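You operate a simulated robot arm through the tools that you are given. There is no shell and no other tool.

You are at the controls of a simulated robot arm. One attempt, no reset.

JOB
Slide the back switch till it lights, tighten it, then open the tines by air.
Fine: its white knob; red air lever on to open them, then off again.

The check looks at the end state, three seconds after you hand in, the way a careful person would. Anything else that was tipped, shoved, dropped, spilled or broken makes it a failure.

ROBOT AND FRAMES
A 7-joint arm with a three-finger gripper, fixed in place. Base frame: the origin is at the foot of the arm, x ahead of it, y to its left, z up; the work surface is at about z = 920. Readings come in mm, degrees, newtons and seconds.
Its first joint turns from -166.0 to 166.0 degrees. Payload 2.69 kg.
The tool frame sits at the grasp point between the pads (the TCP): z along the fingers, y along the line on which they close. The tips reach 30 mm beyond it. The gripper opens to 128 mm. The gripper's body begins 117 mm behind the TCP.
Orientation is that of the tool frame in the base frame, as a unit quaternion [x, y, z, w]. With the fingers straight down and closing along the base's y, the tool's x points along the base's -x, its y along +y and its z along -z.

CONTROLS
- The arm moves only by the tool drive_tool. Its arguments are lists of equal length, an entry for each row: "turn": the turn, a rotation vector about the base's x, y, z in units of 4 degrees (1.0 is 4 degrees), a list of three; "slide": the shift along the base's x, y, z in units of 30 mm (1.0 is 30 mm), a list of three; "grip": the opening in per cent of the stroke, from 0 (shut) to 100 (fully open). In form: {"turn": [[ax, ay, az], ...], "slide": [[tx, ty, tz], ...], "grip": [grip, ...]}. A call has 1 to 20 rows; each row shifts and turns the commanded pose from where the row before left it. A call with a number of a shift or a turn outside -1 to 1 is refused whole. Each row takes 0.2 s and may step no farther than 50 mm and 8.6 degrees from the row before; otherwise, or with a gripper value out of range, the whole call is refused. A pose out of reach is approached as far as the arm can. The call stops where the force on the tool passes 40 N (or 10 N more than at its start, if that is more) or the arm is blocked; 0.2 s more then pass. Each finger halts on what it meets, pressing with about 27 N; the grip force reading is that of the motor and also rises with nothing between the fingers. The clock runs only during rows and for 0.2 s after the last one: add rows that do not move to give the fingers time. The reply holds the time, the measured pose of the TCP, the force on the tool along the base axes, the opening and the grip force, in the units named above and with some noise, with the torque about the TCP (base axes, N m) and any sound that the robot's microphone picked up.
- Cameras (640 x 400 px; columns grow to the right, rows downward): "scene" is fixed at [397.5, 649.1, 1668.1]; the picture's right is [-0.23, -0.97, 0.00], its down [-0.94, 0.22, -0.27] and it looks along [0.27, -0.06, -0.96] (base axes); focal length 214 px, centre (320, 200). "wrist" rides on the gripper at [58, 54, -131] in the tool frame; the picture's right is [-0.68, 0.74, 0.00], its down [-0.62, -0.57, -0.55] and it looks along [-0.40, -0.37, 0.84] (tool axes); focal length 234 px, centre (320, 200). There is no depth. A picture from a camera that has moved, and an enlarged one, comes with that camera's place and axes in the base frame and with its lens.
- snapshot(camera): a new picture of that camera. The clock stands still meanwhile.
- raise_lower(by): slides the trunk up (or, below 0, down) by that many mm; the arm rides with it, the base frame stays. It gives what a move gives, with no picture.
- inspect(camera, box): a new picture of the part [left, top, right, bottom] of that camera's present view, enlarged. The clock stands still meanwhile.
- sign_off(): hands the job in; it is judged then, once.

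Nothing tells you positions but the pictures and the camera data. Unless the task says otherwise, let go and move clear before handing in.

The tools are called after ">>>" as name(argument=value, ...) on one line, values as JSON. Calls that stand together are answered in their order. drive_tool: Moves the arm, as the interface text tells. Its arguments: {"type":"object","properties":{"turn":{"type":"array","items":{"type":"array","items":{"type":"number"}}},"slide":{"type":"array","items":{"type":"array","items":{"type":"number"}}},"grip":{"type":"array","items":{"type":"number"}}},"required":["turn","slide","grip"]} The other tools are called the same way: raise_lower (by) slides the trunk up or down; snapshot (camera) takes a picture; inspect (camera, box) takes an enlarged picture of a part of a camera's view; sign_off () hands the job in.

At the start:

```text
time_s: 0.0
ee_pos: [587.1, 167.5, 1300.6]
orientation: [0.0, 1.0, 0.0, 0.0]
ft_force: [0.2, -0.4, 0.1]
ft_torque: [0.0, -0.02, -0.01]
width: 127.9
grasp_force: 0.0
trunk travel left (down, up): [-150.0, 200.0]
```

scene: 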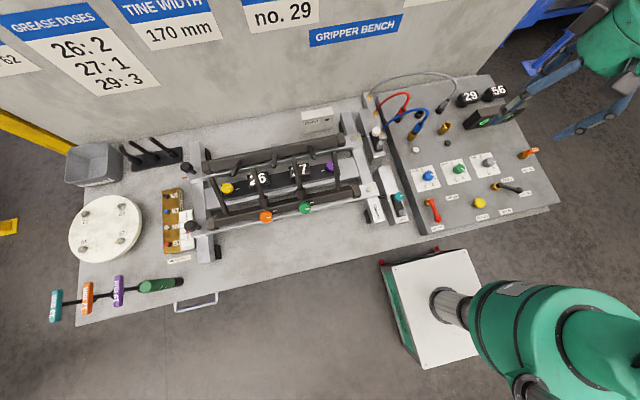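
wrist: 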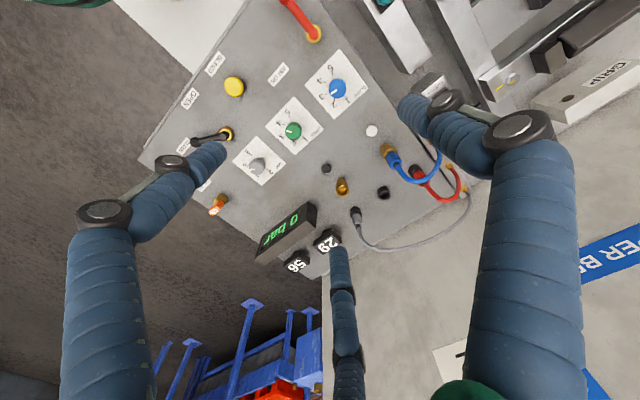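

I see a bench with a gripper fixture (tines, rails) at centre, a control panel on the right with a red air lever, and coloured knobs. I'll look closer before moving anything.

>>> inspect(camera="scene", box=[170, 90, 420, 270])

>>> inspect(camera="scene", box=[350, 70, 560, 240])

>>> inspect(camera="scene", box=[330, 110, 430, 240])

>>> inspect(camera="scene", box=[40, 130, 240, 320])

```text
2.22 times, centred on (295, 180) of scene
camera zoom: at [397.5, 649.1, 1668.1], right [-0.23, -0.97, 0.0], down [-0.94, 0.22, -0.27], along [0.27, -0.06, -0.96], focal length 477 px, centre (376, 244)
```

zoom: 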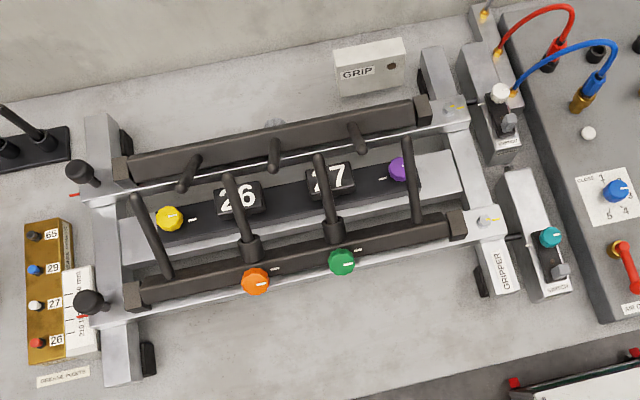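

```text
2.35 times, centred on (455, 155) of scene
camera zoom: at [397.5, 649.1, 1668.1], right [-0.23, -0.97, 0.0], down [-0.94, 0.22, -0.27], along [0.27, -0.06, -0.96], focal length 505 px, centre (2, 306)
```

zoom: 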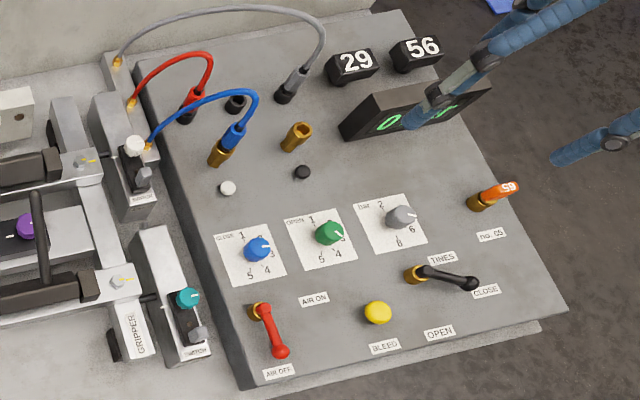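

```text
3.08 times, centred on (380, 175) of scene
camera zoom: at [397.5, 649.1, 1668.1], right [-0.23, -0.97, 0.0], down [-0.94, 0.22, -0.27], along [0.27, -0.06, -0.96], focal length 660 px, centre (135, 277)
```

zoom: 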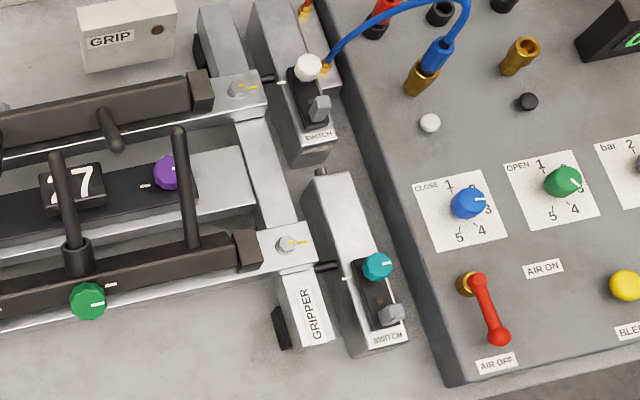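

```text
2.11 times, centred on (140, 225) of scene
camera zoom: at [397.5, 649.1, 1668.1], right [-0.23, -0.97, 0.0], down [-0.94, 0.22, -0.27], along [0.27, -0.06, -0.96], focal length 452 px, centre (699, 147)
```

zoom: 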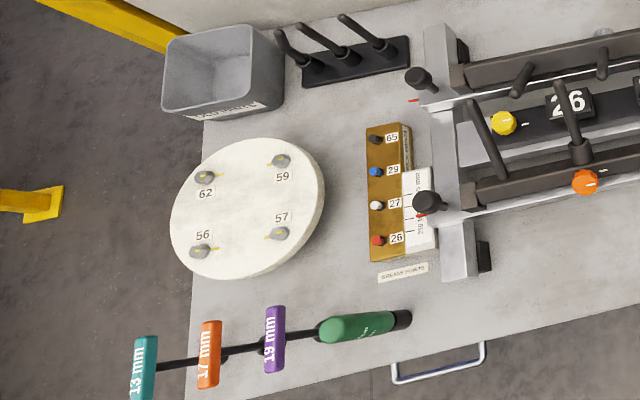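

The back switch (white knob) is at roughly x≈786, y≈356. The red lever is near x≈500, y≈260, and the black TINES lever points at CLOSE. I'll enlarge the wrist view of the panel before moving.

>>> inspect(camera="wrist", box=[130, 0, 480, 280])

>>> inspect(camera="wrist", box=[380, 0, 640, 200])

>>> inspect(camera="scene", box=[355, 100, 405, 160])

>>> inspect(camera="scene", box=[350, 170, 420, 240])

>>> inspect(camera="scene", box=[0, 0, 420, 110])

```text
1.43 times, centred on (305, 140) of wrist
camera zoom: at [528.9, 221.7, 1432.4], right [0.68, 0.74, 0.0], down [0.62, -0.57, 0.55], along [0.4, -0.37, -0.84], focal length 334 px, centre (341, 286)
```

zoom: 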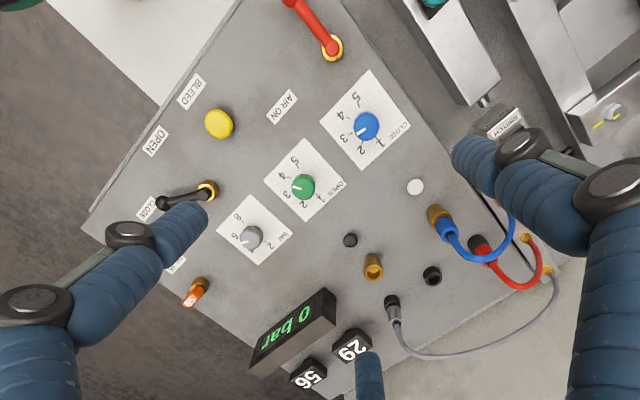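

```text
2.00 times, centred on (510, 100) of wrist
camera zoom: at [528.9, 221.7, 1432.4], right [0.68, 0.74, 0.0], down [0.62, -0.57, 0.55], along [0.4, -0.37, -0.84], focal length 468 px, centre (-60, 400)
```

zoom: 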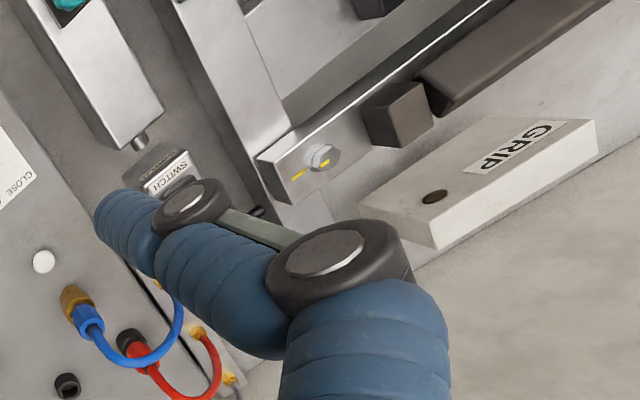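

```text
6.67 times, centred on (380, 130) of scene
camera zoom: at [397.5, 649.1, 1668.1], right [-0.23, -0.97, 0.0], down [-0.94, 0.22, -0.27], along [0.27, -0.06, -0.96], focal length 1430 px, centre (-80, 667)
```

zoom: 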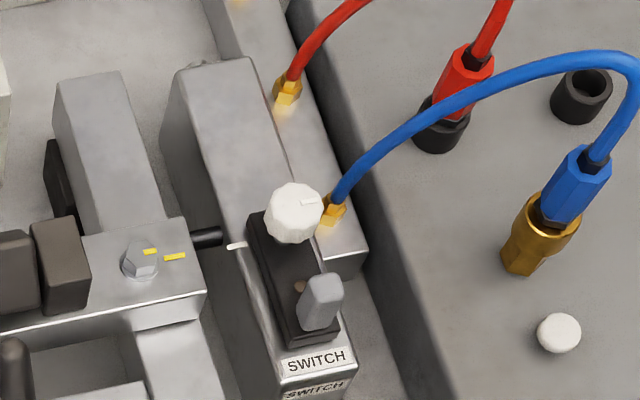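

```text
5.71 times, centred on (385, 205) of scene
camera zoom: at [397.5, 649.1, 1668.1], right [-0.23, -0.97, 0.0], down [-0.94, 0.22, -0.27], along [0.27, -0.06, -0.96], focal length 1226 px, centre (-51, 171)
```

zoom: 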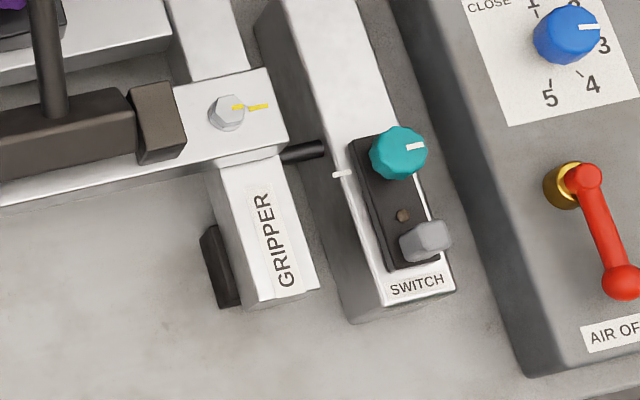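

```text
1.52 times, centred on (210, 55) of scene
camera zoom: at [397.5, 649.1, 1668.1], right [-0.23, -0.97, 0.0], down [-0.94, 0.22, -0.27], along [0.27, -0.06, -0.96], focal length 327 px, centre (488, 421)
```

zoom: 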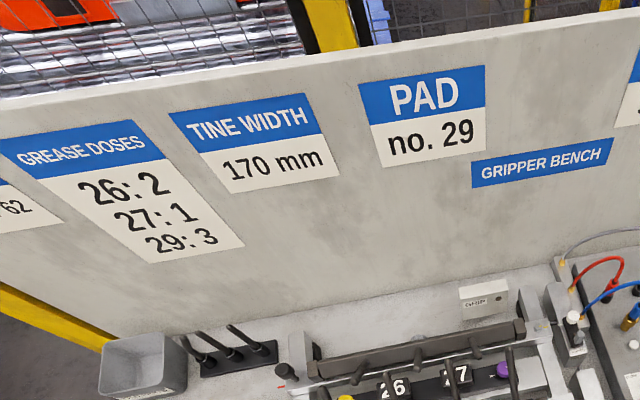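

The back switch is a black carriage on a silver rail, with a white knob, a small unlit lamp and a grey tab; a black pin from the gripper jaw points at it. I'll move the wrist camera above it for a closer look.

>>> drive_tool(turn=[[0, 0, 0], [0, 0, 0], [0, 0, 0], [0, 0, 0], [0, 0, 0], [0, 0, 0], [0, 0, 0], [0, 0, 0], [0, 0, 0], [0, 0, 0], [0, 0, 0]], slide=[[0.38, 0.887, -0.4], [0.38, 0.887, -0.4], [0.38, 0.887, -0.4], [0.38, 0.887, -0.4], [0.38, 0.887, -0.4], [0.38, 0.887, -0.4], [0.38, 0.887, -0.4], [0.38, 0.887, -0.4], [0.38, 0.887, -0.4], [0.38, 0.887, -0.4], [0, 0, 0]], grip=[100, 100, 100, 100, 100, 100, 100, 100, 100, 100, 100])

>>> snapshot(camera="wrist")

>>> snapshot(camera="scene")

```text
time_s: 2.4
ee_pos: [700.5, 433.5, 1180.8]
orientation: [0.0, 1.0, 0.001, -0.001]
ft_force: [0.3, 0.4, -0.4]
ft_torque: [-0.05, 0.02, -0.01]
width: 128.1
grasp_force: 0.0
trunk travel left (down, up): [-150.0, 200.0]
```

```text
taken
camera wrist: at [641.6, 488.0, 1312.7], right [0.68, 0.74, 0.0], down [0.62, -0.57, 0.55], along [0.4, -0.37, -0.84], focal length 234 px, centre (320, 200)
```

wrist: 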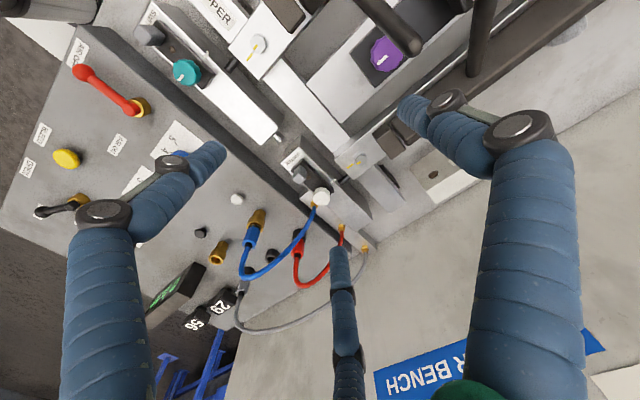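

```text
taken
```

scene: 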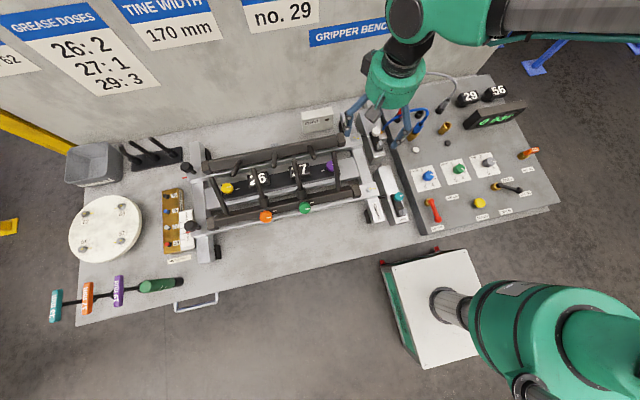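

The white knob triangulates to about (791, 352, 992). I'll enlarge this wrist view for the carriage's details.

>>> inspect(camera="wrist", box=[240, 120, 400, 260])

>>> inspect(camera="wrist", box=[0, 0, 320, 250])

>>> inspect(camera="scene", box=[320, 80, 420, 170])

```text
2.86 times, centred on (320, 190) of wrist
camera zoom: at [641.6, 488.0, 1312.7], right [0.68, 0.74, 0.0], down [0.62, -0.57, 0.55], along [0.4, -0.37, -0.84], focal length 669 px, centre (320, 229)
```

zoom: 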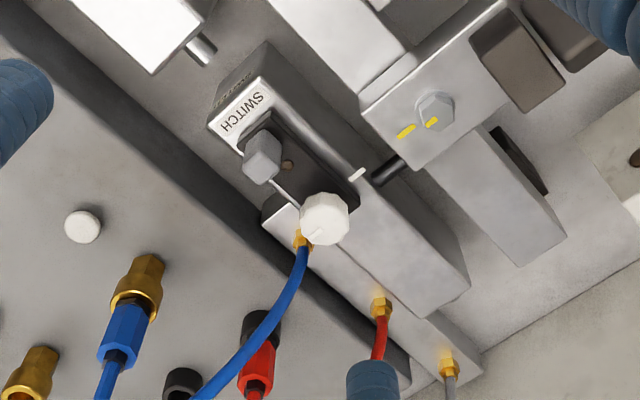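

```text
1.60 times, centred on (160, 125) of wrist
camera zoom: at [641.6, 488.0, 1312.7], right [0.68, 0.74, 0.0], down [0.62, -0.57, 0.55], along [0.4, -0.37, -0.84], focal length 375 px, centre (576, 320)
```

zoom: 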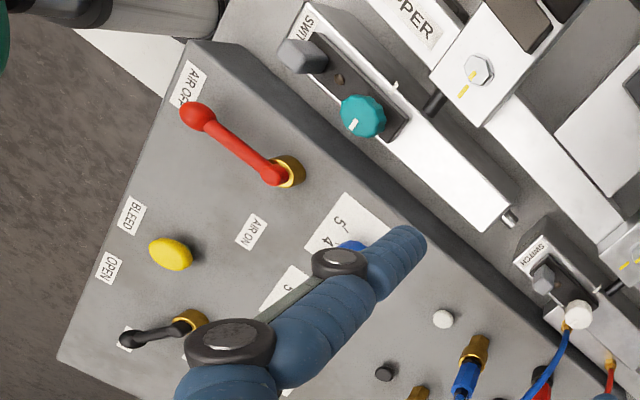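

```text
4.44 times, centred on (370, 125) of scene
camera zoom: at [397.5, 649.1, 1668.1], right [-0.23, -0.97, 0.0], down [-0.94, 0.22, -0.27], along [0.27, -0.06, -0.96], focal length 953 px, centre (98, 533)
```

zoom: 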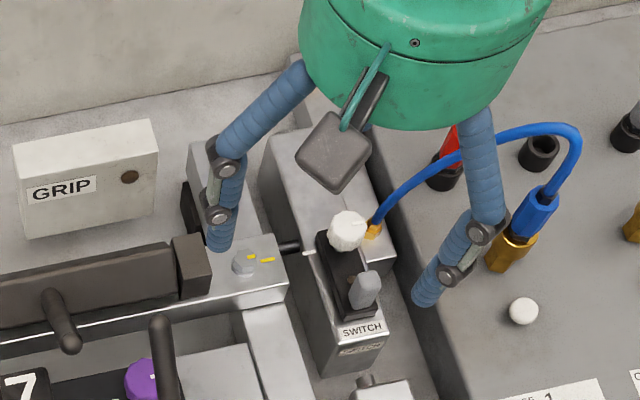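

The picture shows three jointed fingers at about 120°, which doesn't match the two-finger description. I'll partly close the gripper up here in free air and see how the fingers move.

>>> drive_tool(turn=[[0, 0, 0], [0, 0, 0], [0, 0, 0], [0, 0, 0]], slide=[[0, 0, 0], [0, 0, 0], [0, 0, 0], [0, 0, 0]], grip=[38, 38, 38, 38])

>>> snapshot(camera="wrist")

>>> inspect(camera="scene", box=[320, 80, 420, 170])

>>> drive_tool(turn=[[0, 0, 0], [0, 0, 0], [0, 0, 0], [0, 0, 0]], slide=[[0, 0, 0], [0, 0, 0], [0, 0, 0], [0, 0, 0]], grip=[0, 0, 0, 0])

>>> snapshot(camera="wrist")

>>> inspect(camera="scene", box=[320, 80, 420, 170])

```text
time_s: 3.4
ee_pos: [698.6, 432.7, 1180.3]
orientation: [0.0, 1.0, 0.0, 0.001]
ft_force: [-0.4, 0.7, 0.6]
ft_torque: [-0.01, 0.01, 0.01]
width: 48.7
grasp_force: 0.0
trunk travel left (down, up): [-150.0, 200.0]
```

```text
taken
camera wrist: at [641.2, 487.1, 1313.3], right [0.68, 0.74, 0.0], down [0.62, -0.57, 0.55], along [0.4, -0.37, -0.84], focal length 234 px, centre (320, 200)
```

wrist: 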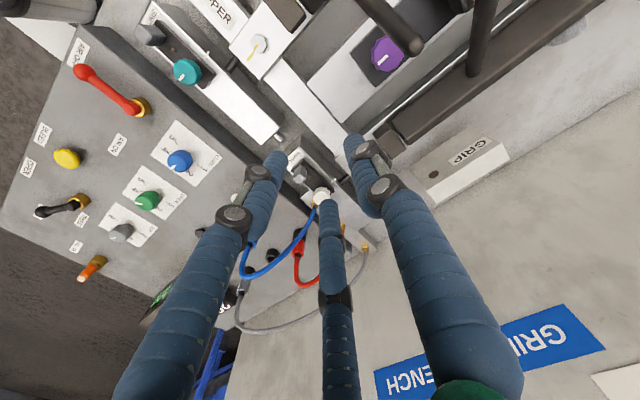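

```text
4.44 times, centred on (370, 125) of scene
camera zoom: at [397.5, 649.1, 1668.1], right [-0.23, -0.97, 0.0], down [-0.94, 0.22, -0.27], along [0.27, -0.06, -0.96], focal length 953 px, centre (98, 533)
```

zoom: 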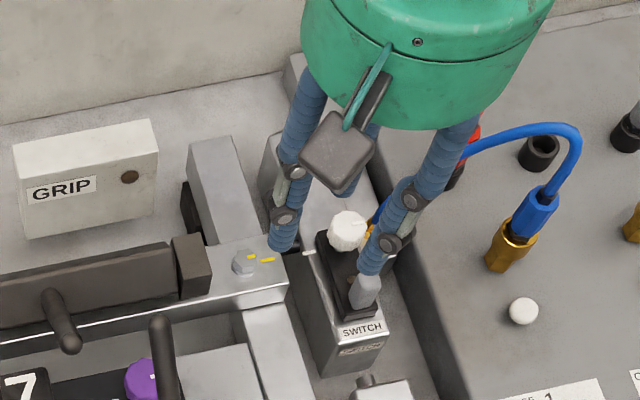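

```text
time_s: 4.4
ee_pos: [699.4, 433.6, 1182.0]
orientation: [0.0, 1.0, 0.0, 0.0]
ft_force: [0.2, 0.4, 0.2]
ft_torque: [-0.03, 0.06, -0.03]
width: 2.3
grasp_force: 27.4
trunk travel left (down, up): [-150.0, 200.0]
```

```text
taken
camera wrist: at [641.2, 487.2, 1313.3], right [0.68, 0.74, 0.0], down [0.62, -0.57, 0.55], along [0.4, -0.37, -0.84], focal length 234 px, centre (320, 200)
```

wrist: 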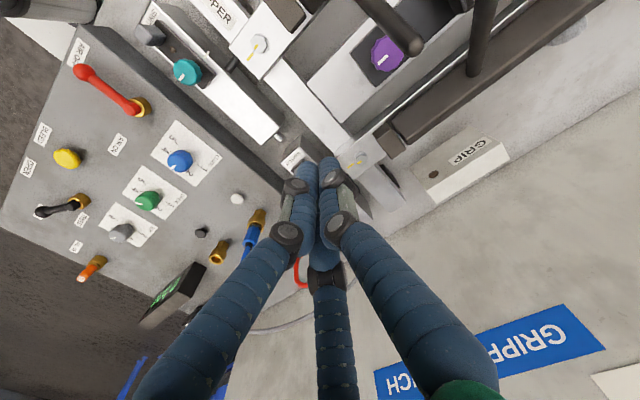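

```text
4.44 times, centred on (370, 125) of scene
camera zoom: at [397.5, 649.1, 1668.1], right [-0.23, -0.97, 0.0], down [-0.94, 0.22, -0.27], along [0.27, -0.06, -0.96], focal length 953 px, centre (98, 533)
```

zoom: 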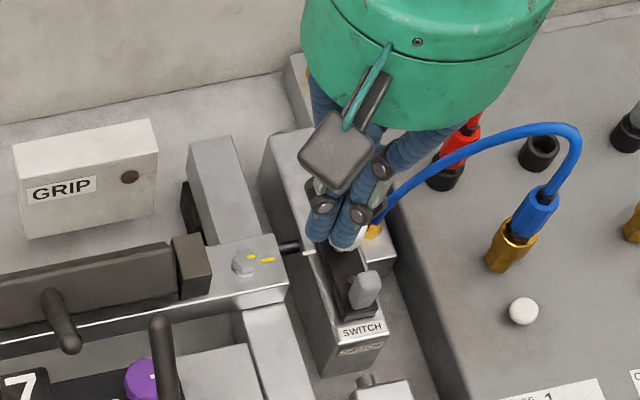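

The fingers close together on the tool axis, so gripping the knob should work. Next I'll go above the white knob at z≈1090 and check alignment with the wrist camera.

>>> drive_tool(turn=[[0, 0, 0], [0, 0, 0], [0, 0, 0], [0, 0, 0], [0, 0, 0], [0, 0, 0]], slide=[[0.61, -0.544, -0.61], [0.61, -0.544, -0.61], [0.61, -0.544, -0.61], [0.61, -0.544, -0.61], [0.61, -0.544, -0.61], [0, 0, 0]], grip=[40, 40, 40, 40, 40, 40])

>>> snapshot(camera="wrist")

>>> inspect(camera="scene", box=[340, 90, 420, 160])

```text
time_s: 5.8
ee_pos: [792.3, 349.7, 1090.5]
orientation: [0.001, 1.0, 0.001, 0.0]
ft_force: [0.0, -0.3, 0.9]
ft_torque: [-0.01, 0.04, -0.03]
width: 51.1
grasp_force: 0.0
trunk travel left (down, up): [-150.0, 200.0]
```

```text
taken
camera wrist: at [734.7, 404.4, 1221.4], right [0.68, 0.74, 0.0], down [0.62, -0.57, 0.55], along [0.4, -0.37, -0.84], focal length 234 px, centre (320, 200)
```

wrist: 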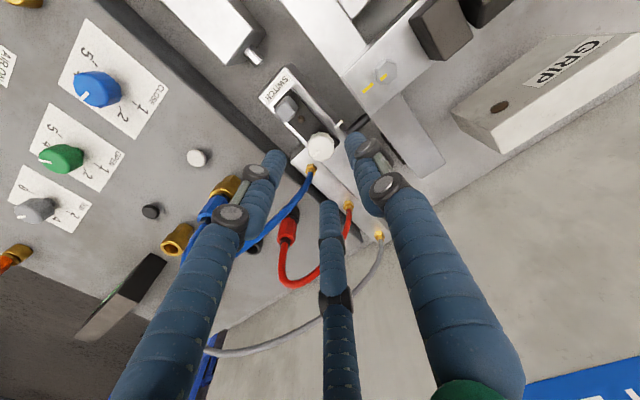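

```text
5.71 times, centred on (380, 125) of scene
camera zoom: at [397.5, 649.1, 1668.1], right [-0.23, -0.97, 0.0], down [-0.94, 0.22, -0.27], along [0.27, -0.06, -0.96], focal length 1226 px, centre (-23, 629)
```

zoom: 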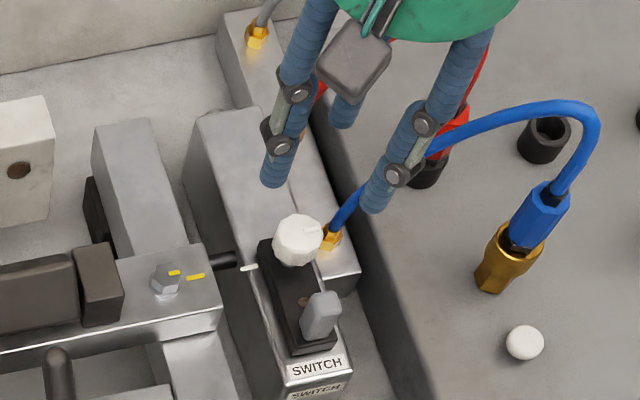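

The new wrist view puts the knob lower and farther than I first estimated: about (806, 338, 960). I'll zoom in to measure the other features from here.

>>> inspect(camera="wrist", box=[240, 50, 400, 180])

>>> inspect(camera="scene", box=[360, 110, 400, 150])

```text
3.08 times, centred on (320, 115) of wrist
camera zoom: at [734.7, 404.4, 1221.4], right [0.68, 0.74, 0.0], down [0.62, -0.57, 0.55], along [0.4, -0.37, -0.84], focal length 720 px, centre (320, 462)
```

zoom: 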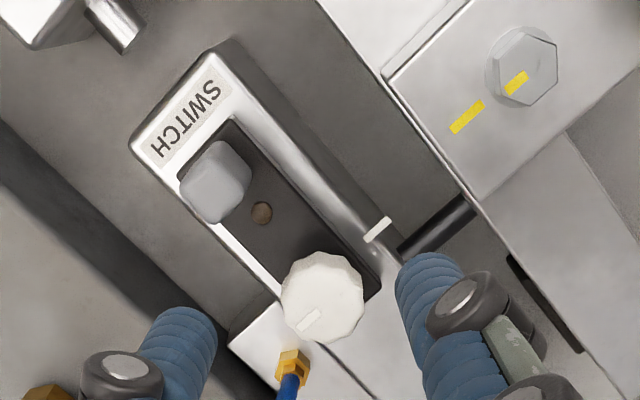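

```text
10.00 times, centred on (380, 130) of scene
camera zoom: at [397.5, 649.1, 1668.1], right [-0.23, -0.97, 0.0], down [-0.94, 0.22, -0.27], along [0.27, -0.06, -0.96], focal length 2145 px, centre (-280, 900)
```

zoom: 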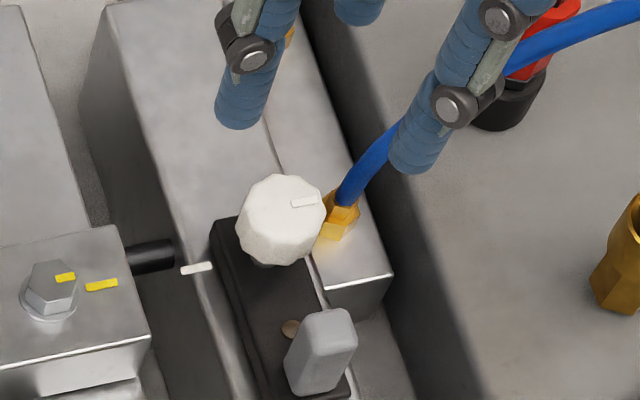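

Closing the fingers along x looks clearest of the hose fitting and the pin. I'll check at this safe height that the wrist can yaw clockwise far enough, while centring over the knob.

>>> drive_tool(turn=[[0, 0, -1], [0, 0, -1], [0, 0, -1], [0, 0, -1], [0, 0, -1], [0, 0, -1], [0, 0, -1], [0, 0, -1], [0, 0, -1], [0, 0, -1], [0, 0, -1], [0, 0, -1], [0, 0, -1], [0, 0, -1], [0, 0, -1], [0, 0, -1], [0, 0, -1], [0, 0, -1], [0, 0, -1], [0, 0, -1]], slide=[[0.1, -0.08, 0], [0.1, -0.08, 0], [0.1, -0.08, 0], [0.1, -0.08, 0], [0.1, -0.08, 0], [0, 0, 0], [0, 0, 0], [0, 0, 0], [0, 0, 0], [0, 0, 0], [0, 0, 0], [0, 0, 0], [0, 0, 0], [0, 0, 0], [0, 0, 0], [0, 0, 0], [0, 0, 0], [0, 0, 0], [0, 0, 0], [0, 0, 0]], grip=[40, 40, 40, 40, 40, 40, 40, 40, 40, 40, 40, 40, 40, 40, 40, 40, 40, 40, 40, 40])

>>> snapshot(camera="wrist")

```text
time_s: 10.0
ee_pos: [808.2, 339.0, 1088.6]
orientation: [0.644, 0.765, 0.0, 0.0]
ft_force: [-0.3, 1.2, 0.2]
ft_torque: [0.01, 0.04, 0.01]
width: 51.4
grasp_force: 0.1
trunk travel left (down, up): [-150.0, 200.0]
```

```text
taken
camera wrist: at [851.0, 407.5, 1220.6], right [0.84, -0.54, 0.0], down [-0.45, -0.7, 0.55], along [-0.3, -0.46, -0.84], focal length 234 px, centre (320, 200)
```

wrist: 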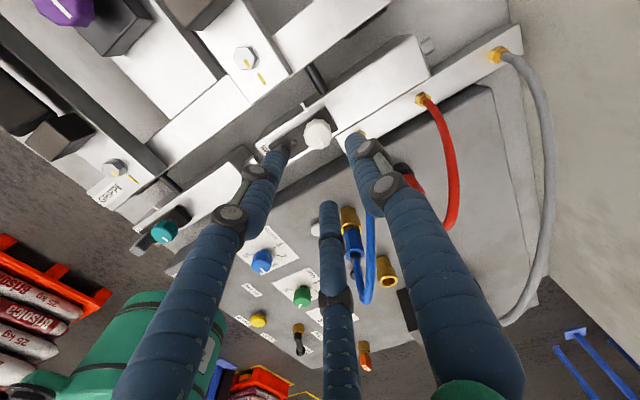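

Yaw −80° is reachable, and the knob appears nearly under the tool axis. I'll zoom in to refine.

>>> inspect(camera="wrist", box=[240, 70, 400, 180])

```text
3.64 times, centred on (320, 125) of wrist
camera zoom: at [851.0, 407.5, 1220.6], right [0.84, -0.54, 0.0], down [-0.45, -0.7, 0.55], along [-0.3, -0.46, -0.84], focal length 852 px, centre (320, 473)
```

zoom: 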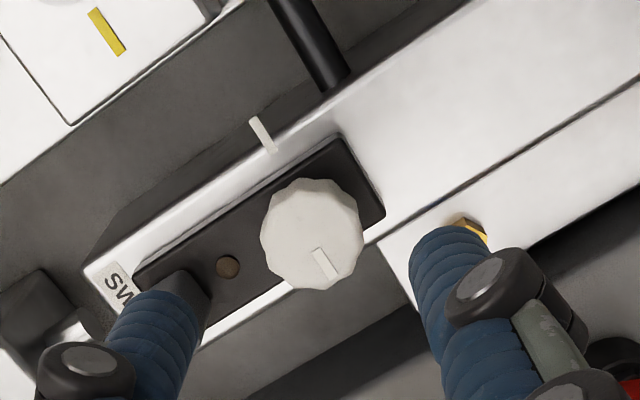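

Triangulating from two yaws gives a knob top at about (805, 340, 963), a carriage top at z≈941 and a lamp at (771, 341). The jaw pin is at x≈830, about 24 mm farther +x than the carriage tick at x≈805. I'll re-centre, yaw back to about −50° and come down partway.

>>> drive_tool(turn=[[0, 0, 1], [0, 0, 1], [0, 0, 1], [0, 0, 1], [0, 0, 1], [0, 0, 1], [0, 0, 1], [0, 0, 0.5], [0, 0, 0]], slide=[[-0.09, -0.013, 0], [0, 0, -0.3], [0, 0, -0.3], [0, 0, -0.3], [0, 0, -0.3], [0, 0, -0.3], [0, 0, -0.3], [0, 0, -0.2], [0, 0, 0]], grip=[40, 40, 40, 40, 40, 40, 40, 40, 40])

>>> inspect(camera="wrist", box=[200, 60, 440, 240])

>>> inspect(camera="scene", box=[340, 90, 420, 160])

```text
time_s: 12.0
ee_pos: [804.5, 339.1, 1031.0]
orientation: [0.423, 0.906, 0.001, 0.0]
ft_force: [0.5, -0.2, -0.4]
ft_torque: [-0.02, 0.02, -0.01]
width: 51.3
grasp_force: 0.1
trunk travel left (down, up): [-150.0, 200.0]
```

```text
2.22 times, centred on (320, 150) of wrist
camera zoom: at [808.7, 419.2, 1160.9], right [1.0, -0.04, 0.0], down [-0.04, -0.84, 0.55], along [-0.02, -0.55, -0.84], focal length 520 px, centre (320, 311)
```

zoom: 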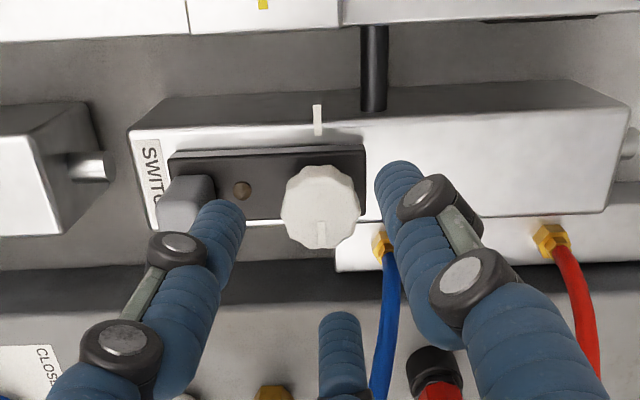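

```text
5.71 times, centred on (380, 125) of scene
camera zoom: at [397.5, 649.1, 1668.1], right [-0.23, -0.97, 0.0], down [-0.94, 0.22, -0.27], along [0.27, -0.06, -0.96], focal length 1226 px, centre (-23, 629)
```

zoom: 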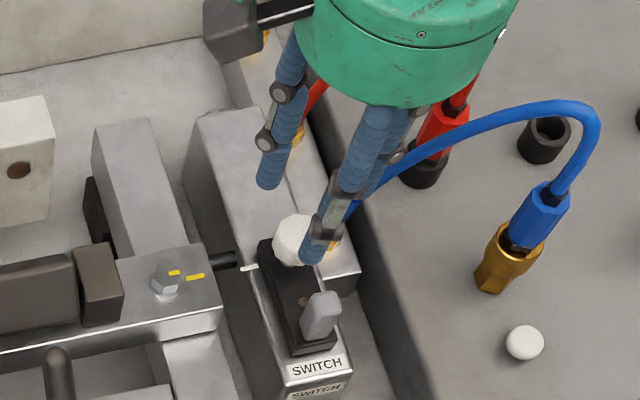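

The knob is now centred under the tool within about a millimetre. The carriage tick sits about 26 mm short of the pin. I'll descend around the knob.

>>> drive_tool(turn=[[0, 0, 0], [0, 0, 0], [0, 0, 0], [0, 0, 0], [0, 0, 0], [0, 0, 0]], slide=[[0, 0, -0.35], [0, 0, -0.35], [0, 0, -0.35], [0, 0, -0.35], [0, 0, -0.33], [0, 0, 0]], grip=[40, 40, 40, 40, 40, 40])

>>> inspect(camera="wrist", box=[200, 60, 440, 240])

>>> inspect(camera="scene", box=[340, 90, 420, 160])

```text
time_s: 13.4
ee_pos: [805.1, 338.0, 977.7]
orientation: [0.423, 0.906, 0.0, 0.0]
ft_force: [-0.1, 0.0, 0.6]
ft_torque: [-0.03, 0.05, -0.01]
width: 51.3
grasp_force: 0.1
trunk travel left (down, up): [-150.0, 200.0]
```

```text
2.22 times, centred on (320, 150) of wrist
camera zoom: at [808.9, 418.9, 1108.9], right [1.0, -0.05, 0.0], down [-0.04, -0.84, 0.55], along [-0.03, -0.55, -0.84], focal length 520 px, centre (320, 311)
```

zoom: 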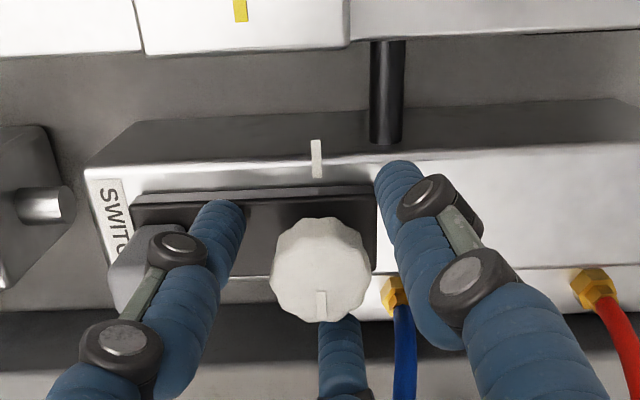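

```text
5.71 times, centred on (380, 125) of scene
camera zoom: at [397.5, 649.1, 1668.1], right [-0.23, -0.97, 0.0], down [-0.94, 0.22, -0.27], along [0.27, -0.06, -0.96], focal length 1226 px, centre (-23, 629)
```

zoom: 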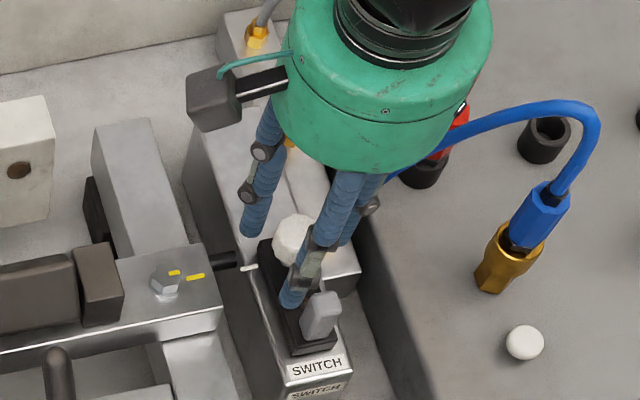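

The tips are around the knob with no contact force. I'll close on it now.

>>> drive_tool(turn=[[0, 0, 0], [0, 0, 0], [0, 0, 0], [0, 0, 0]], slide=[[0, 0, -0.05], [0, 0, 0], [0, 0, 0], [0, 0, 0]], grip=[10, 10, 10, 10])

>>> inspect(camera="wrist", box=[200, 60, 440, 240])

>>> inspect(camera="scene", box=[350, 100, 410, 155])

```text
time_s: 14.4
ee_pos: [804.8, 338.7, 977.3]
orientation: [0.423, 0.906, 0.001, 0.0]
ft_force: [3.4, 12.7, 7.9]
ft_torque: [0.4, -0.06, 0.02]
width: 28.9
grasp_force: 44.7
trunk travel left (down, up): [-150.0, 200.0]
```

```text
2.22 times, centred on (320, 150) of wrist
camera zoom: at [808.7, 419.9, 1108.6], right [1.0, -0.05, 0.0], down [-0.04, -0.84, 0.55], along [-0.02, -0.55, -0.84], focal length 520 px, centre (320, 311)
```

zoom: 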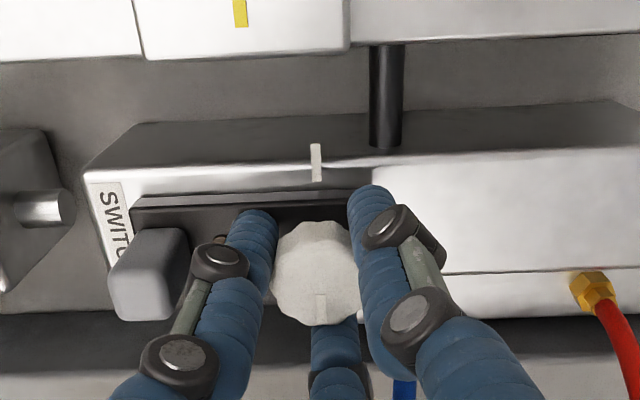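

```text
7.27 times, centred on (380, 128) of scene
camera zoom: at [397.5, 649.1, 1668.1], right [-0.23, -0.97, 0.0], down [-0.94, 0.22, -0.27], along [0.27, -0.06, -0.96], focal length 1560 px, centre (-116, 727)
```

zoom: 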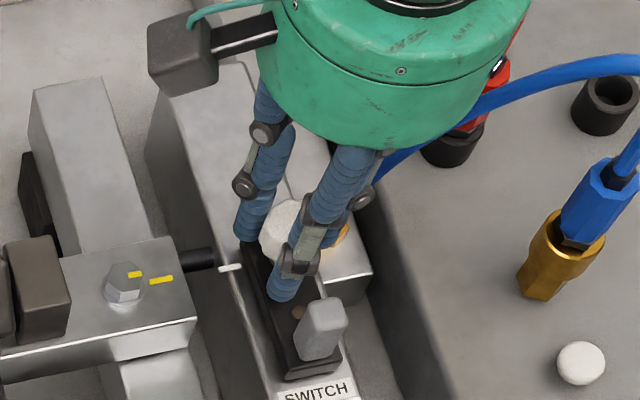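

The grip is on at 28.9 mm, with a small side load in +y. I'll ease that, then slide the carriage +x in small steps while watching the force.

>>> drive_tool(turn=[[0, 0, 0], [0, 0, 0], [0, 0, 0]], slide=[[0, 0.05, 0.04], [0, 0, 0], [0, 0, 0]], grip=[10, 10, 10])

>>> drive_tool(turn=[[0, 0, 0], [0, 0, 0], [0, 0, 0], [0, 0, 0]], slide=[[0.1, 0, 0], [0.1, 0, 0], [0, 0, 0], [0, 0, 0]], grip=[10, 10, 10, 10])

>>> inspect(camera="wrist", box=[200, 60, 440, 240])

>>> inspect(camera="scene", box=[350, 100, 410, 155])

```text
time_s: 15.2
ee_pos: [805.2, 339.4, 977.2]
orientation: [0.422, 0.907, -0.001, -0.001]
ft_force: [5.1, -2.5, 5.2]
ft_torque: [-0.33, -0.09, -0.01]
width: 28.7
grasp_force: 44.6
trunk travel left (down, up): [-150.0, 200.0]
```

```text
time_s: 15.9
ee_pos: [806.7, 340.2, 976.9]
orientation: [0.422, 0.907, -0.002, -0.003]
ft_force: [-16.3, -5.8, 16.6]
ft_torque: [-0.07, 0.74, 0.02]
width: 28.7
grasp_force: 45.4
trunk travel left (down, up): [-150.0, 200.0]
stopped in row 3: the force on the tool passed its limit at 42 N (the readings are from after the stop); the commanded pose is now the measured one
```

```text
2.22 times, centred on (320, 150) of wrist
camera zoom: at [810.9, 420.4, 1108.2], right [1.0, -0.04, -0.01], down [-0.03, -0.83, 0.55], along [-0.03, -0.55, -0.83], focal length 520 px, centre (320, 311)
```

zoom: 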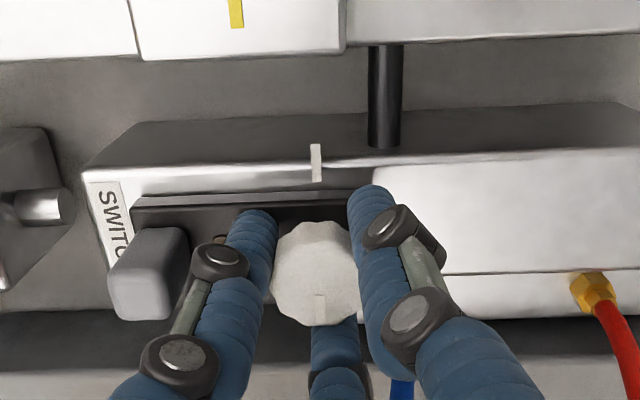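

```text
7.27 times, centred on (380, 128) of scene
camera zoom: at [397.5, 649.1, 1668.1], right [-0.23, -0.97, 0.0], down [-0.94, 0.22, -0.27], along [0.27, -0.06, -0.96], focal length 1560 px, centre (-116, 727)
```

zoom: 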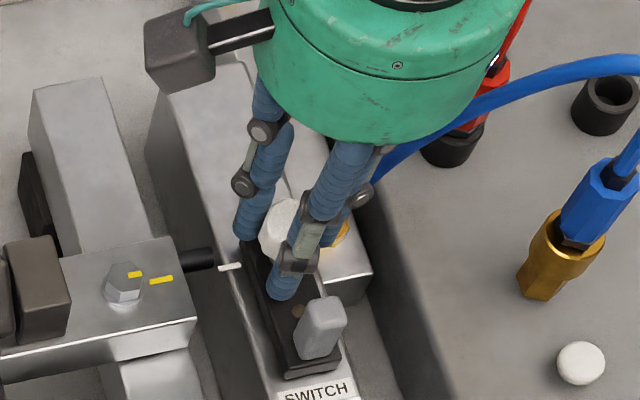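

The carriage hardly moved before the force limit, and there's some downward load too. I'll raise the tool slightly and see whether the knob itself turns freely before pushing again.

>>> drive_tool(turn=[[0, 0, 0], [0, 0, 0], [0, 0, 0]], slide=[[-0.05, -0.02, 0.08], [0, 0, 0], [0, 0, 0]], grip=[10, 10, 10])

```text
time_s: 16.7
ee_pos: [806.9, 340.2, 977.4]
orientation: [0.423, 0.906, -0.002, -0.004]
ft_force: [1.4, 6.8, -2.3]
ft_torque: [0.43, -0.41, -0.06]
width: 28.7
grasp_force: 44.7
trunk travel left (down, up): [-150.0, 200.0]
```

>>> drive_tool(turn=[[0, 0, 0], [0, 0, 0], [0, 0, 0], [0, 0, 0]], slide=[[0.05, 0, 0], [0.05, 0, 0], [0.05, 0, 0], [0.05, 0, 0]], grip=[10, 10, 10, 10])

>>> inspect(camera="wrist", box=[200, 60, 440, 240])

```text
time_s: 17.7
ee_pos: [807.1, 339.0, 977.2]
orientation: [0.422, 0.907, -0.005, -0.005]
ft_force: [-11.1, -1.7, 10.1]
ft_torque: [0.03, 1.16, 0.03]
width: 29.0
grasp_force: 45.4
trunk travel left (down, up): [-150.0, 200.0]
stopped in row 4: the force on the tool passed its limit at 42 N (the readings are from after the stop); the commanded pose is now the measured one
```

```text
2.22 times, centred on (320, 150) of wrist
camera zoom: at [813.1, 420.8, 1108.0], right [1.0, -0.04, -0.01], down [-0.03, -0.83, 0.55], along [-0.04, -0.55, -0.83], focal length 520 px, centre (320, 311)
```

zoom: 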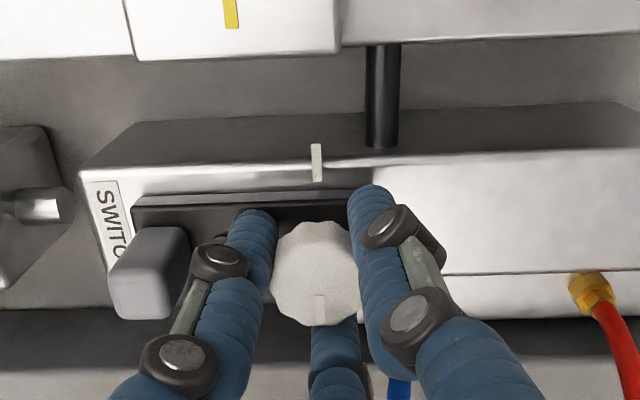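

The carriage is locked in place, so the knob is clamped and must be loosened first. I'll turn it anticlockwise while monitoring torque.

>>> drive_tool(turn=[[0, 0, 0], [0, 0, 0]], slide=[[-0.06, 0, 0.03], [0, 0, 0]], grip=[10, 10])

>>> drive_tool(turn=[[0, 0, 1], [0, 0, 1], [0, 0, 1], [0, 0, 1], [0, 0, 1], [0, 0, 0]], slide=[[0, 0, 0], [0, 0, 0], [0, 0, 0], [0, 0, 0], [0, 0, 0], [0, 0, 0]], grip=[10, 10, 10, 10, 10, 10])

>>> inspect(camera="wrist", box=[200, 60, 440, 240])

```text
time_s: 18.3
ee_pos: [808.1, 339.1, 977.0]
orientation: [0.422, 0.906, -0.004, -0.005]
ft_force: [1.4, -2.3, 2.6]
ft_torque: [-0.04, -0.54, 0.02]
width: 28.8
grasp_force: 45.5
trunk travel left (down, up): [-150.0, 200.0]
```

```text
time_s: 19.7
ee_pos: [806.2, 339.7, 977.0]
orientation: [0.257, 0.966, -0.005, -0.005]
ft_force: [7.5, -2.1, 10.5]
ft_torque: [0.04, -0.16, -0.01]
width: 29.1
grasp_force: 44.8
trunk travel left (down, up): [-150.0, 200.0]
```

```text
2.22 times, centred on (320, 150) of wrist
camera zoom: at [784.7, 417.7, 1108.1], right [0.95, 0.3, -0.01], down [0.26, -0.79, 0.55], along [0.16, -0.53, -0.83], focal length 520 px, centre (320, 311)
```

zoom: 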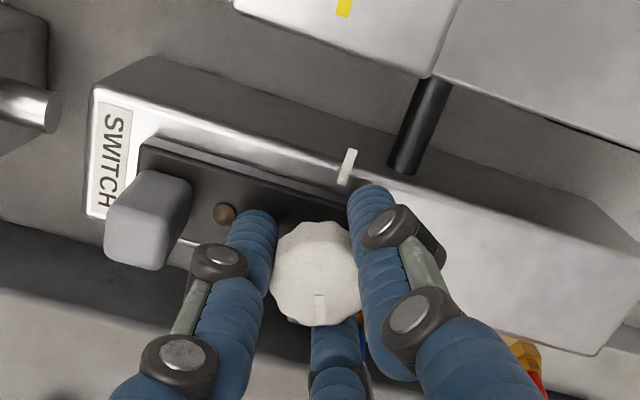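

The knob turned 20° with the tool at almost no torque. I'll loosen it a further 40° and then try sliding.

>>> drive_tool(turn=[[0, 0, 1], [0, 0, 1], [0, 0, 1], [0, 0, 1], [0, 0, 1], [0, 0, 1], [0, 0, 1], [0, 0, 1], [0, 0, 1], [0, 0, 1], [0, 0, 0]], slide=[[0, 0, 0], [0, 0, 0], [0, 0, 0], [0, 0, 0], [0, 0, 0], [0, 0, 0], [0, 0, 0], [0, 0, 0], [0, 0, 0], [0, 0, 0], [0, 0, 0]], grip=[10, 10, 10, 10, 10, 10, 10, 10, 10, 10, 10])

>>> inspect(camera="wrist", box=[200, 60, 440, 240])

```text
time_s: 22.1
ee_pos: [806.0, 340.0, 977.1]
orientation: [-0.088, 0.996, -0.007, -0.001]
ft_force: [-2.6, 12.1, 9.3]
ft_torque: [0.15, 0.33, 0.0]
width: 28.7
grasp_force: 45.1
trunk travel left (down, up): [-150.0, 200.0]
```

```text
2.22 times, centred on (320, 150) of wrist
camera zoom: at [740.2, 385.5, 1108.0], right [0.54, 0.84, -0.01], down [0.71, -0.44, 0.55], along [0.46, -0.31, -0.83], focal length 520 px, centre (320, 311)
```

zoom: 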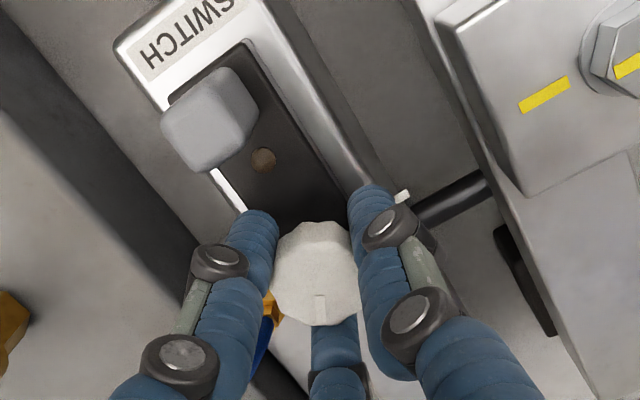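

The knob is now 60° looser. Next I'll try sliding +x.

>>> drive_tool(turn=[[0, 0, 0], [0, 0, 0], [0, 0, 0], [0, 0, 0], [0, 0, 0]], slide=[[0.05, 0, 0], [0.05, 0, 0], [0.05, 0, 0], [0.05, 0, 0], [0, 0, 0]], grip=[10, 10, 10, 10, 10])

>>> inspect(camera="wrist", box=[200, 60, 440, 240])

```text
time_s: 22.9
ee_pos: [806.3, 339.5, 977.9]
orientation: [-0.089, 0.996, -0.008, -0.005]
ft_force: [-12.6, -3.5, 12.4]
ft_torque: [0.58, 0.88, -0.02]
width: 28.7
grasp_force: 45.2
trunk travel left (down, up): [-150.0, 200.0]
stopped in row 4: the force on the tool passed its limit at 42 N (the readings are from after the stop); the commanded pose is now the measured one
```

```text
2.22 times, centred on (320, 150) of wrist
camera zoom: at [742.2, 385.7, 1108.2], right [0.54, 0.84, -0.02], down [0.71, -0.44, 0.55], along [0.46, -0.31, -0.84], focal length 520 px, centre (320, 311)
```

zoom: 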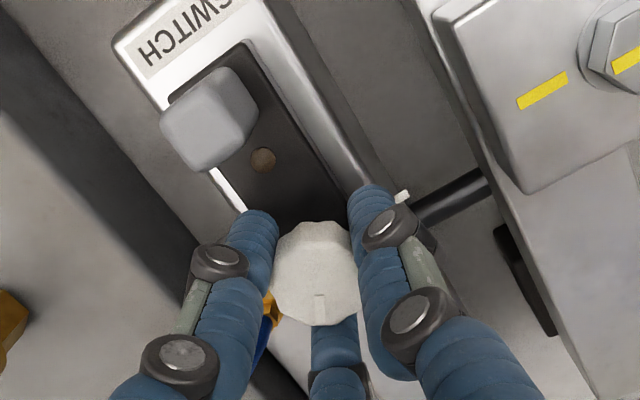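

It's still clamped. I'll relieve the load and keep loosening anticlockwise, watching for any stop.

>>> drive_tool(turn=[[0, 0, 0], [0, 0, 1], [0, 0, 1], [0, 0, 1], [0, 0, 1], [0, 0, 1], [0, 0, 1], [0, 0, 1], [0, 0, 1], [0, 0, 1], [0, 0, 1], [0, 0, 1], [0, 0, 1], [0, 0, 1], [0, 0, 1], [0, 0, 1], [0, 0, 0]], slide=[[-0.04, 0, 0], [0, 0, 0], [0, 0, 0], [0, 0, 0], [0, 0, 0], [0, 0, 0], [0, 0, 0], [0, 0, 0], [0, 0, 0], [0, 0, 0], [0, 0, 0], [0, 0, 0], [0, 0, 0], [0, 0, 0], [0, 0, 0], [0, 0, 0], [0, 0, 0]], grip=[10, 10, 10, 10, 10, 10, 10, 10, 10, 10, 10, 10, 10, 10, 10, 10, 10])

>>> snapshot(camera="wrist")

>>> inspect(camera="scene", box=[350, 100, 410, 155])

```text
time_s: 26.5
ee_pos: [806.9, 339.5, 976.6]
orientation: [-0.575, 0.818, -0.009, 0.0]
ft_force: [0.9, 4.9, 24.6]
ft_torque: [0.27, -0.21, 0.0]
width: 28.6
grasp_force: 45.1
trunk travel left (down, up): [-150.0, 200.0]
```

```text
taken
camera wrist: at [736.1, 306.2, 1108.0], right [-0.46, 0.89, -0.02], down [0.74, 0.4, 0.55], along [0.5, 0.24, -0.83], focal length 234 px, centre (320, 200)
```

wrist: 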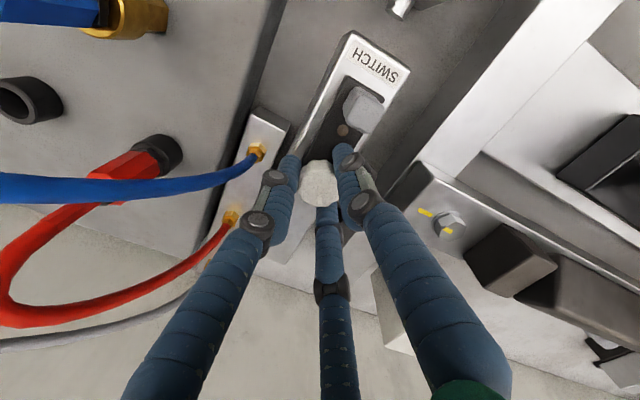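

```text
7.27 times, centred on (380, 128) of scene
camera zoom: at [397.5, 649.1, 1668.1], right [-0.23, -0.97, 0.0], down [-0.94, 0.22, -0.27], along [0.27, -0.06, -0.96], focal length 1560 px, centre (-116, 727)
```

zoom: 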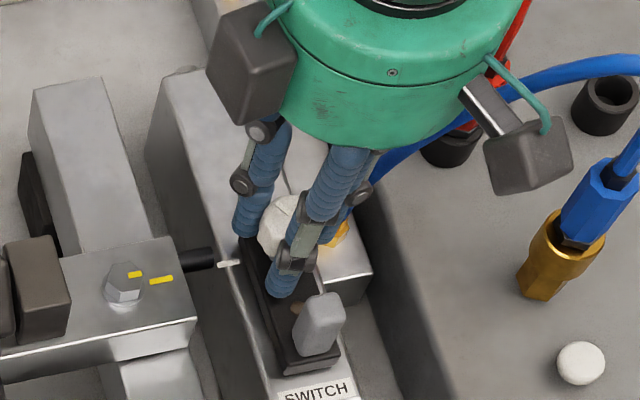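

Upward force grew as the knob unscrewed, as if it rises on its thread. I'll follow it up a little and try sliding again.

>>> drive_tool(turn=[[0, 0, 0], [0, 0, 0]], slide=[[0, 0, 0.06], [0, 0, 0]], grip=[10, 10])

>>> drive_tool(turn=[[0, 0, 0], [0, 0, 0], [0, 0, 0], [0, 0, 0], [0, 0, 0]], slide=[[0.05, 0, 0], [0.05, 0, 0], [0.05, 0, 0], [0.05, 0, 0], [0, 0, 0]], grip=[10, 10, 10, 10, 10])

>>> inspect(camera="scene", box=[350, 100, 410, 155])

```text
time_s: 27.1
ee_pos: [807.0, 340.1, 976.6]
orientation: [-0.575, 0.818, -0.009, -0.001]
ft_force: [0.0, 9.3, 12.9]
ft_torque: [0.45, -0.2, -0.03]
width: 28.8
grasp_force: 45.2
trunk travel left (down, up): [-150.0, 200.0]
```

```text
time_s: 28.3
ee_pos: [814.0, 340.4, 978.3]
orientation: [-0.574, 0.819, -0.009, -0.002]
ft_force: [0.0, 7.9, 3.1]
ft_torque: [0.16, 0.07, -0.03]
width: 29.1
grasp_force: 44.9
trunk travel left (down, up): [-150.0, 200.0]
```

```text
7.27 times, centred on (380, 128) of scene
camera zoom: at [397.5, 649.1, 1668.1], right [-0.23, -0.97, 0.0], down [-0.94, 0.22, -0.27], along [0.27, -0.06, -0.96], focal length 1560 px, centre (-116, 727)
```

zoom: 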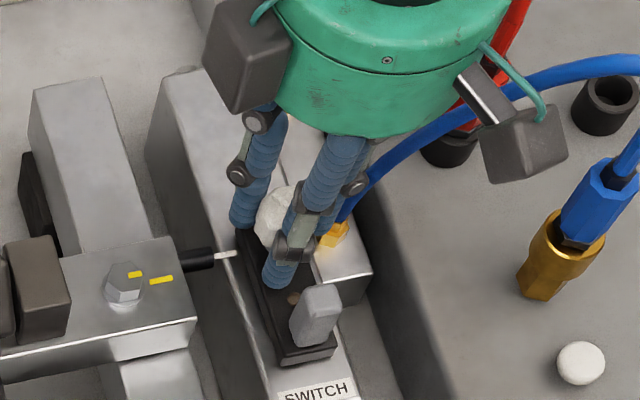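

It slides freely now. I'll continue +x toward the pin.

>>> drive_tool(turn=[[0, 0, 0], [0, 0, 0], [0, 0, 0], [0, 0, 0], [0, 0, 0]], slide=[[0.08, 0, 0], [0.08, 0, 0], [0.08, 0, 0], [0.08, 0, 0], [0, 0, 0]], grip=[10, 10, 10, 10, 10])

>>> inspect(camera="scene", box=[350, 100, 410, 155])

>>> inspect(camera="wrist", box=[200, 60, 440, 240])

```text
time_s: 29.5
ee_pos: [822.9, 339.9, 976.6]
orientation: [-0.574, 0.819, -0.009, 0.0]
ft_force: [0.0, 1.4, -2.1]
ft_torque: [0.02, -0.07, -0.02]
width: 28.6
grasp_force: 45.3
trunk travel left (down, up): [-150.0, 200.0]
```

```text
7.27 times, centred on (380, 128) of scene
camera zoom: at [397.5, 649.1, 1668.1], right [-0.23, -0.97, 0.0], down [-0.94, 0.22, -0.27], along [0.27, -0.06, -0.96], focal length 1560 px, centre (-116, 727)
```

zoom: 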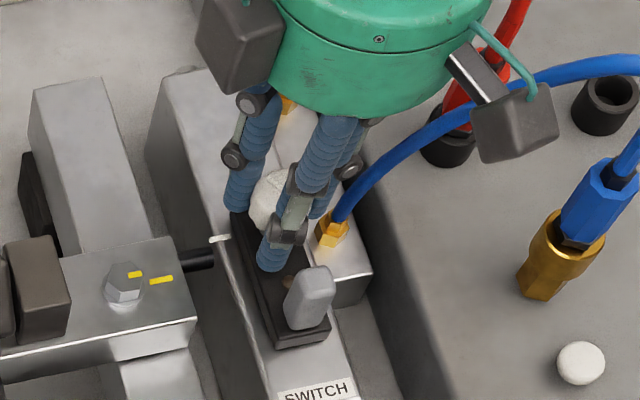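

```text
2.22 times, centred on (320, 150) of wrist
camera zoom: at [752.0, 306.4, 1108.1], right [-0.46, 0.89, -0.02], down [0.74, 0.4, 0.55], along [0.49, 0.24, -0.84], focal length 520 px, centre (320, 311)
```

zoom: 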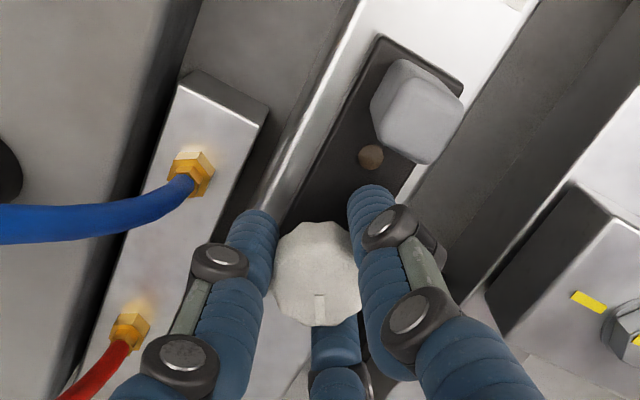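

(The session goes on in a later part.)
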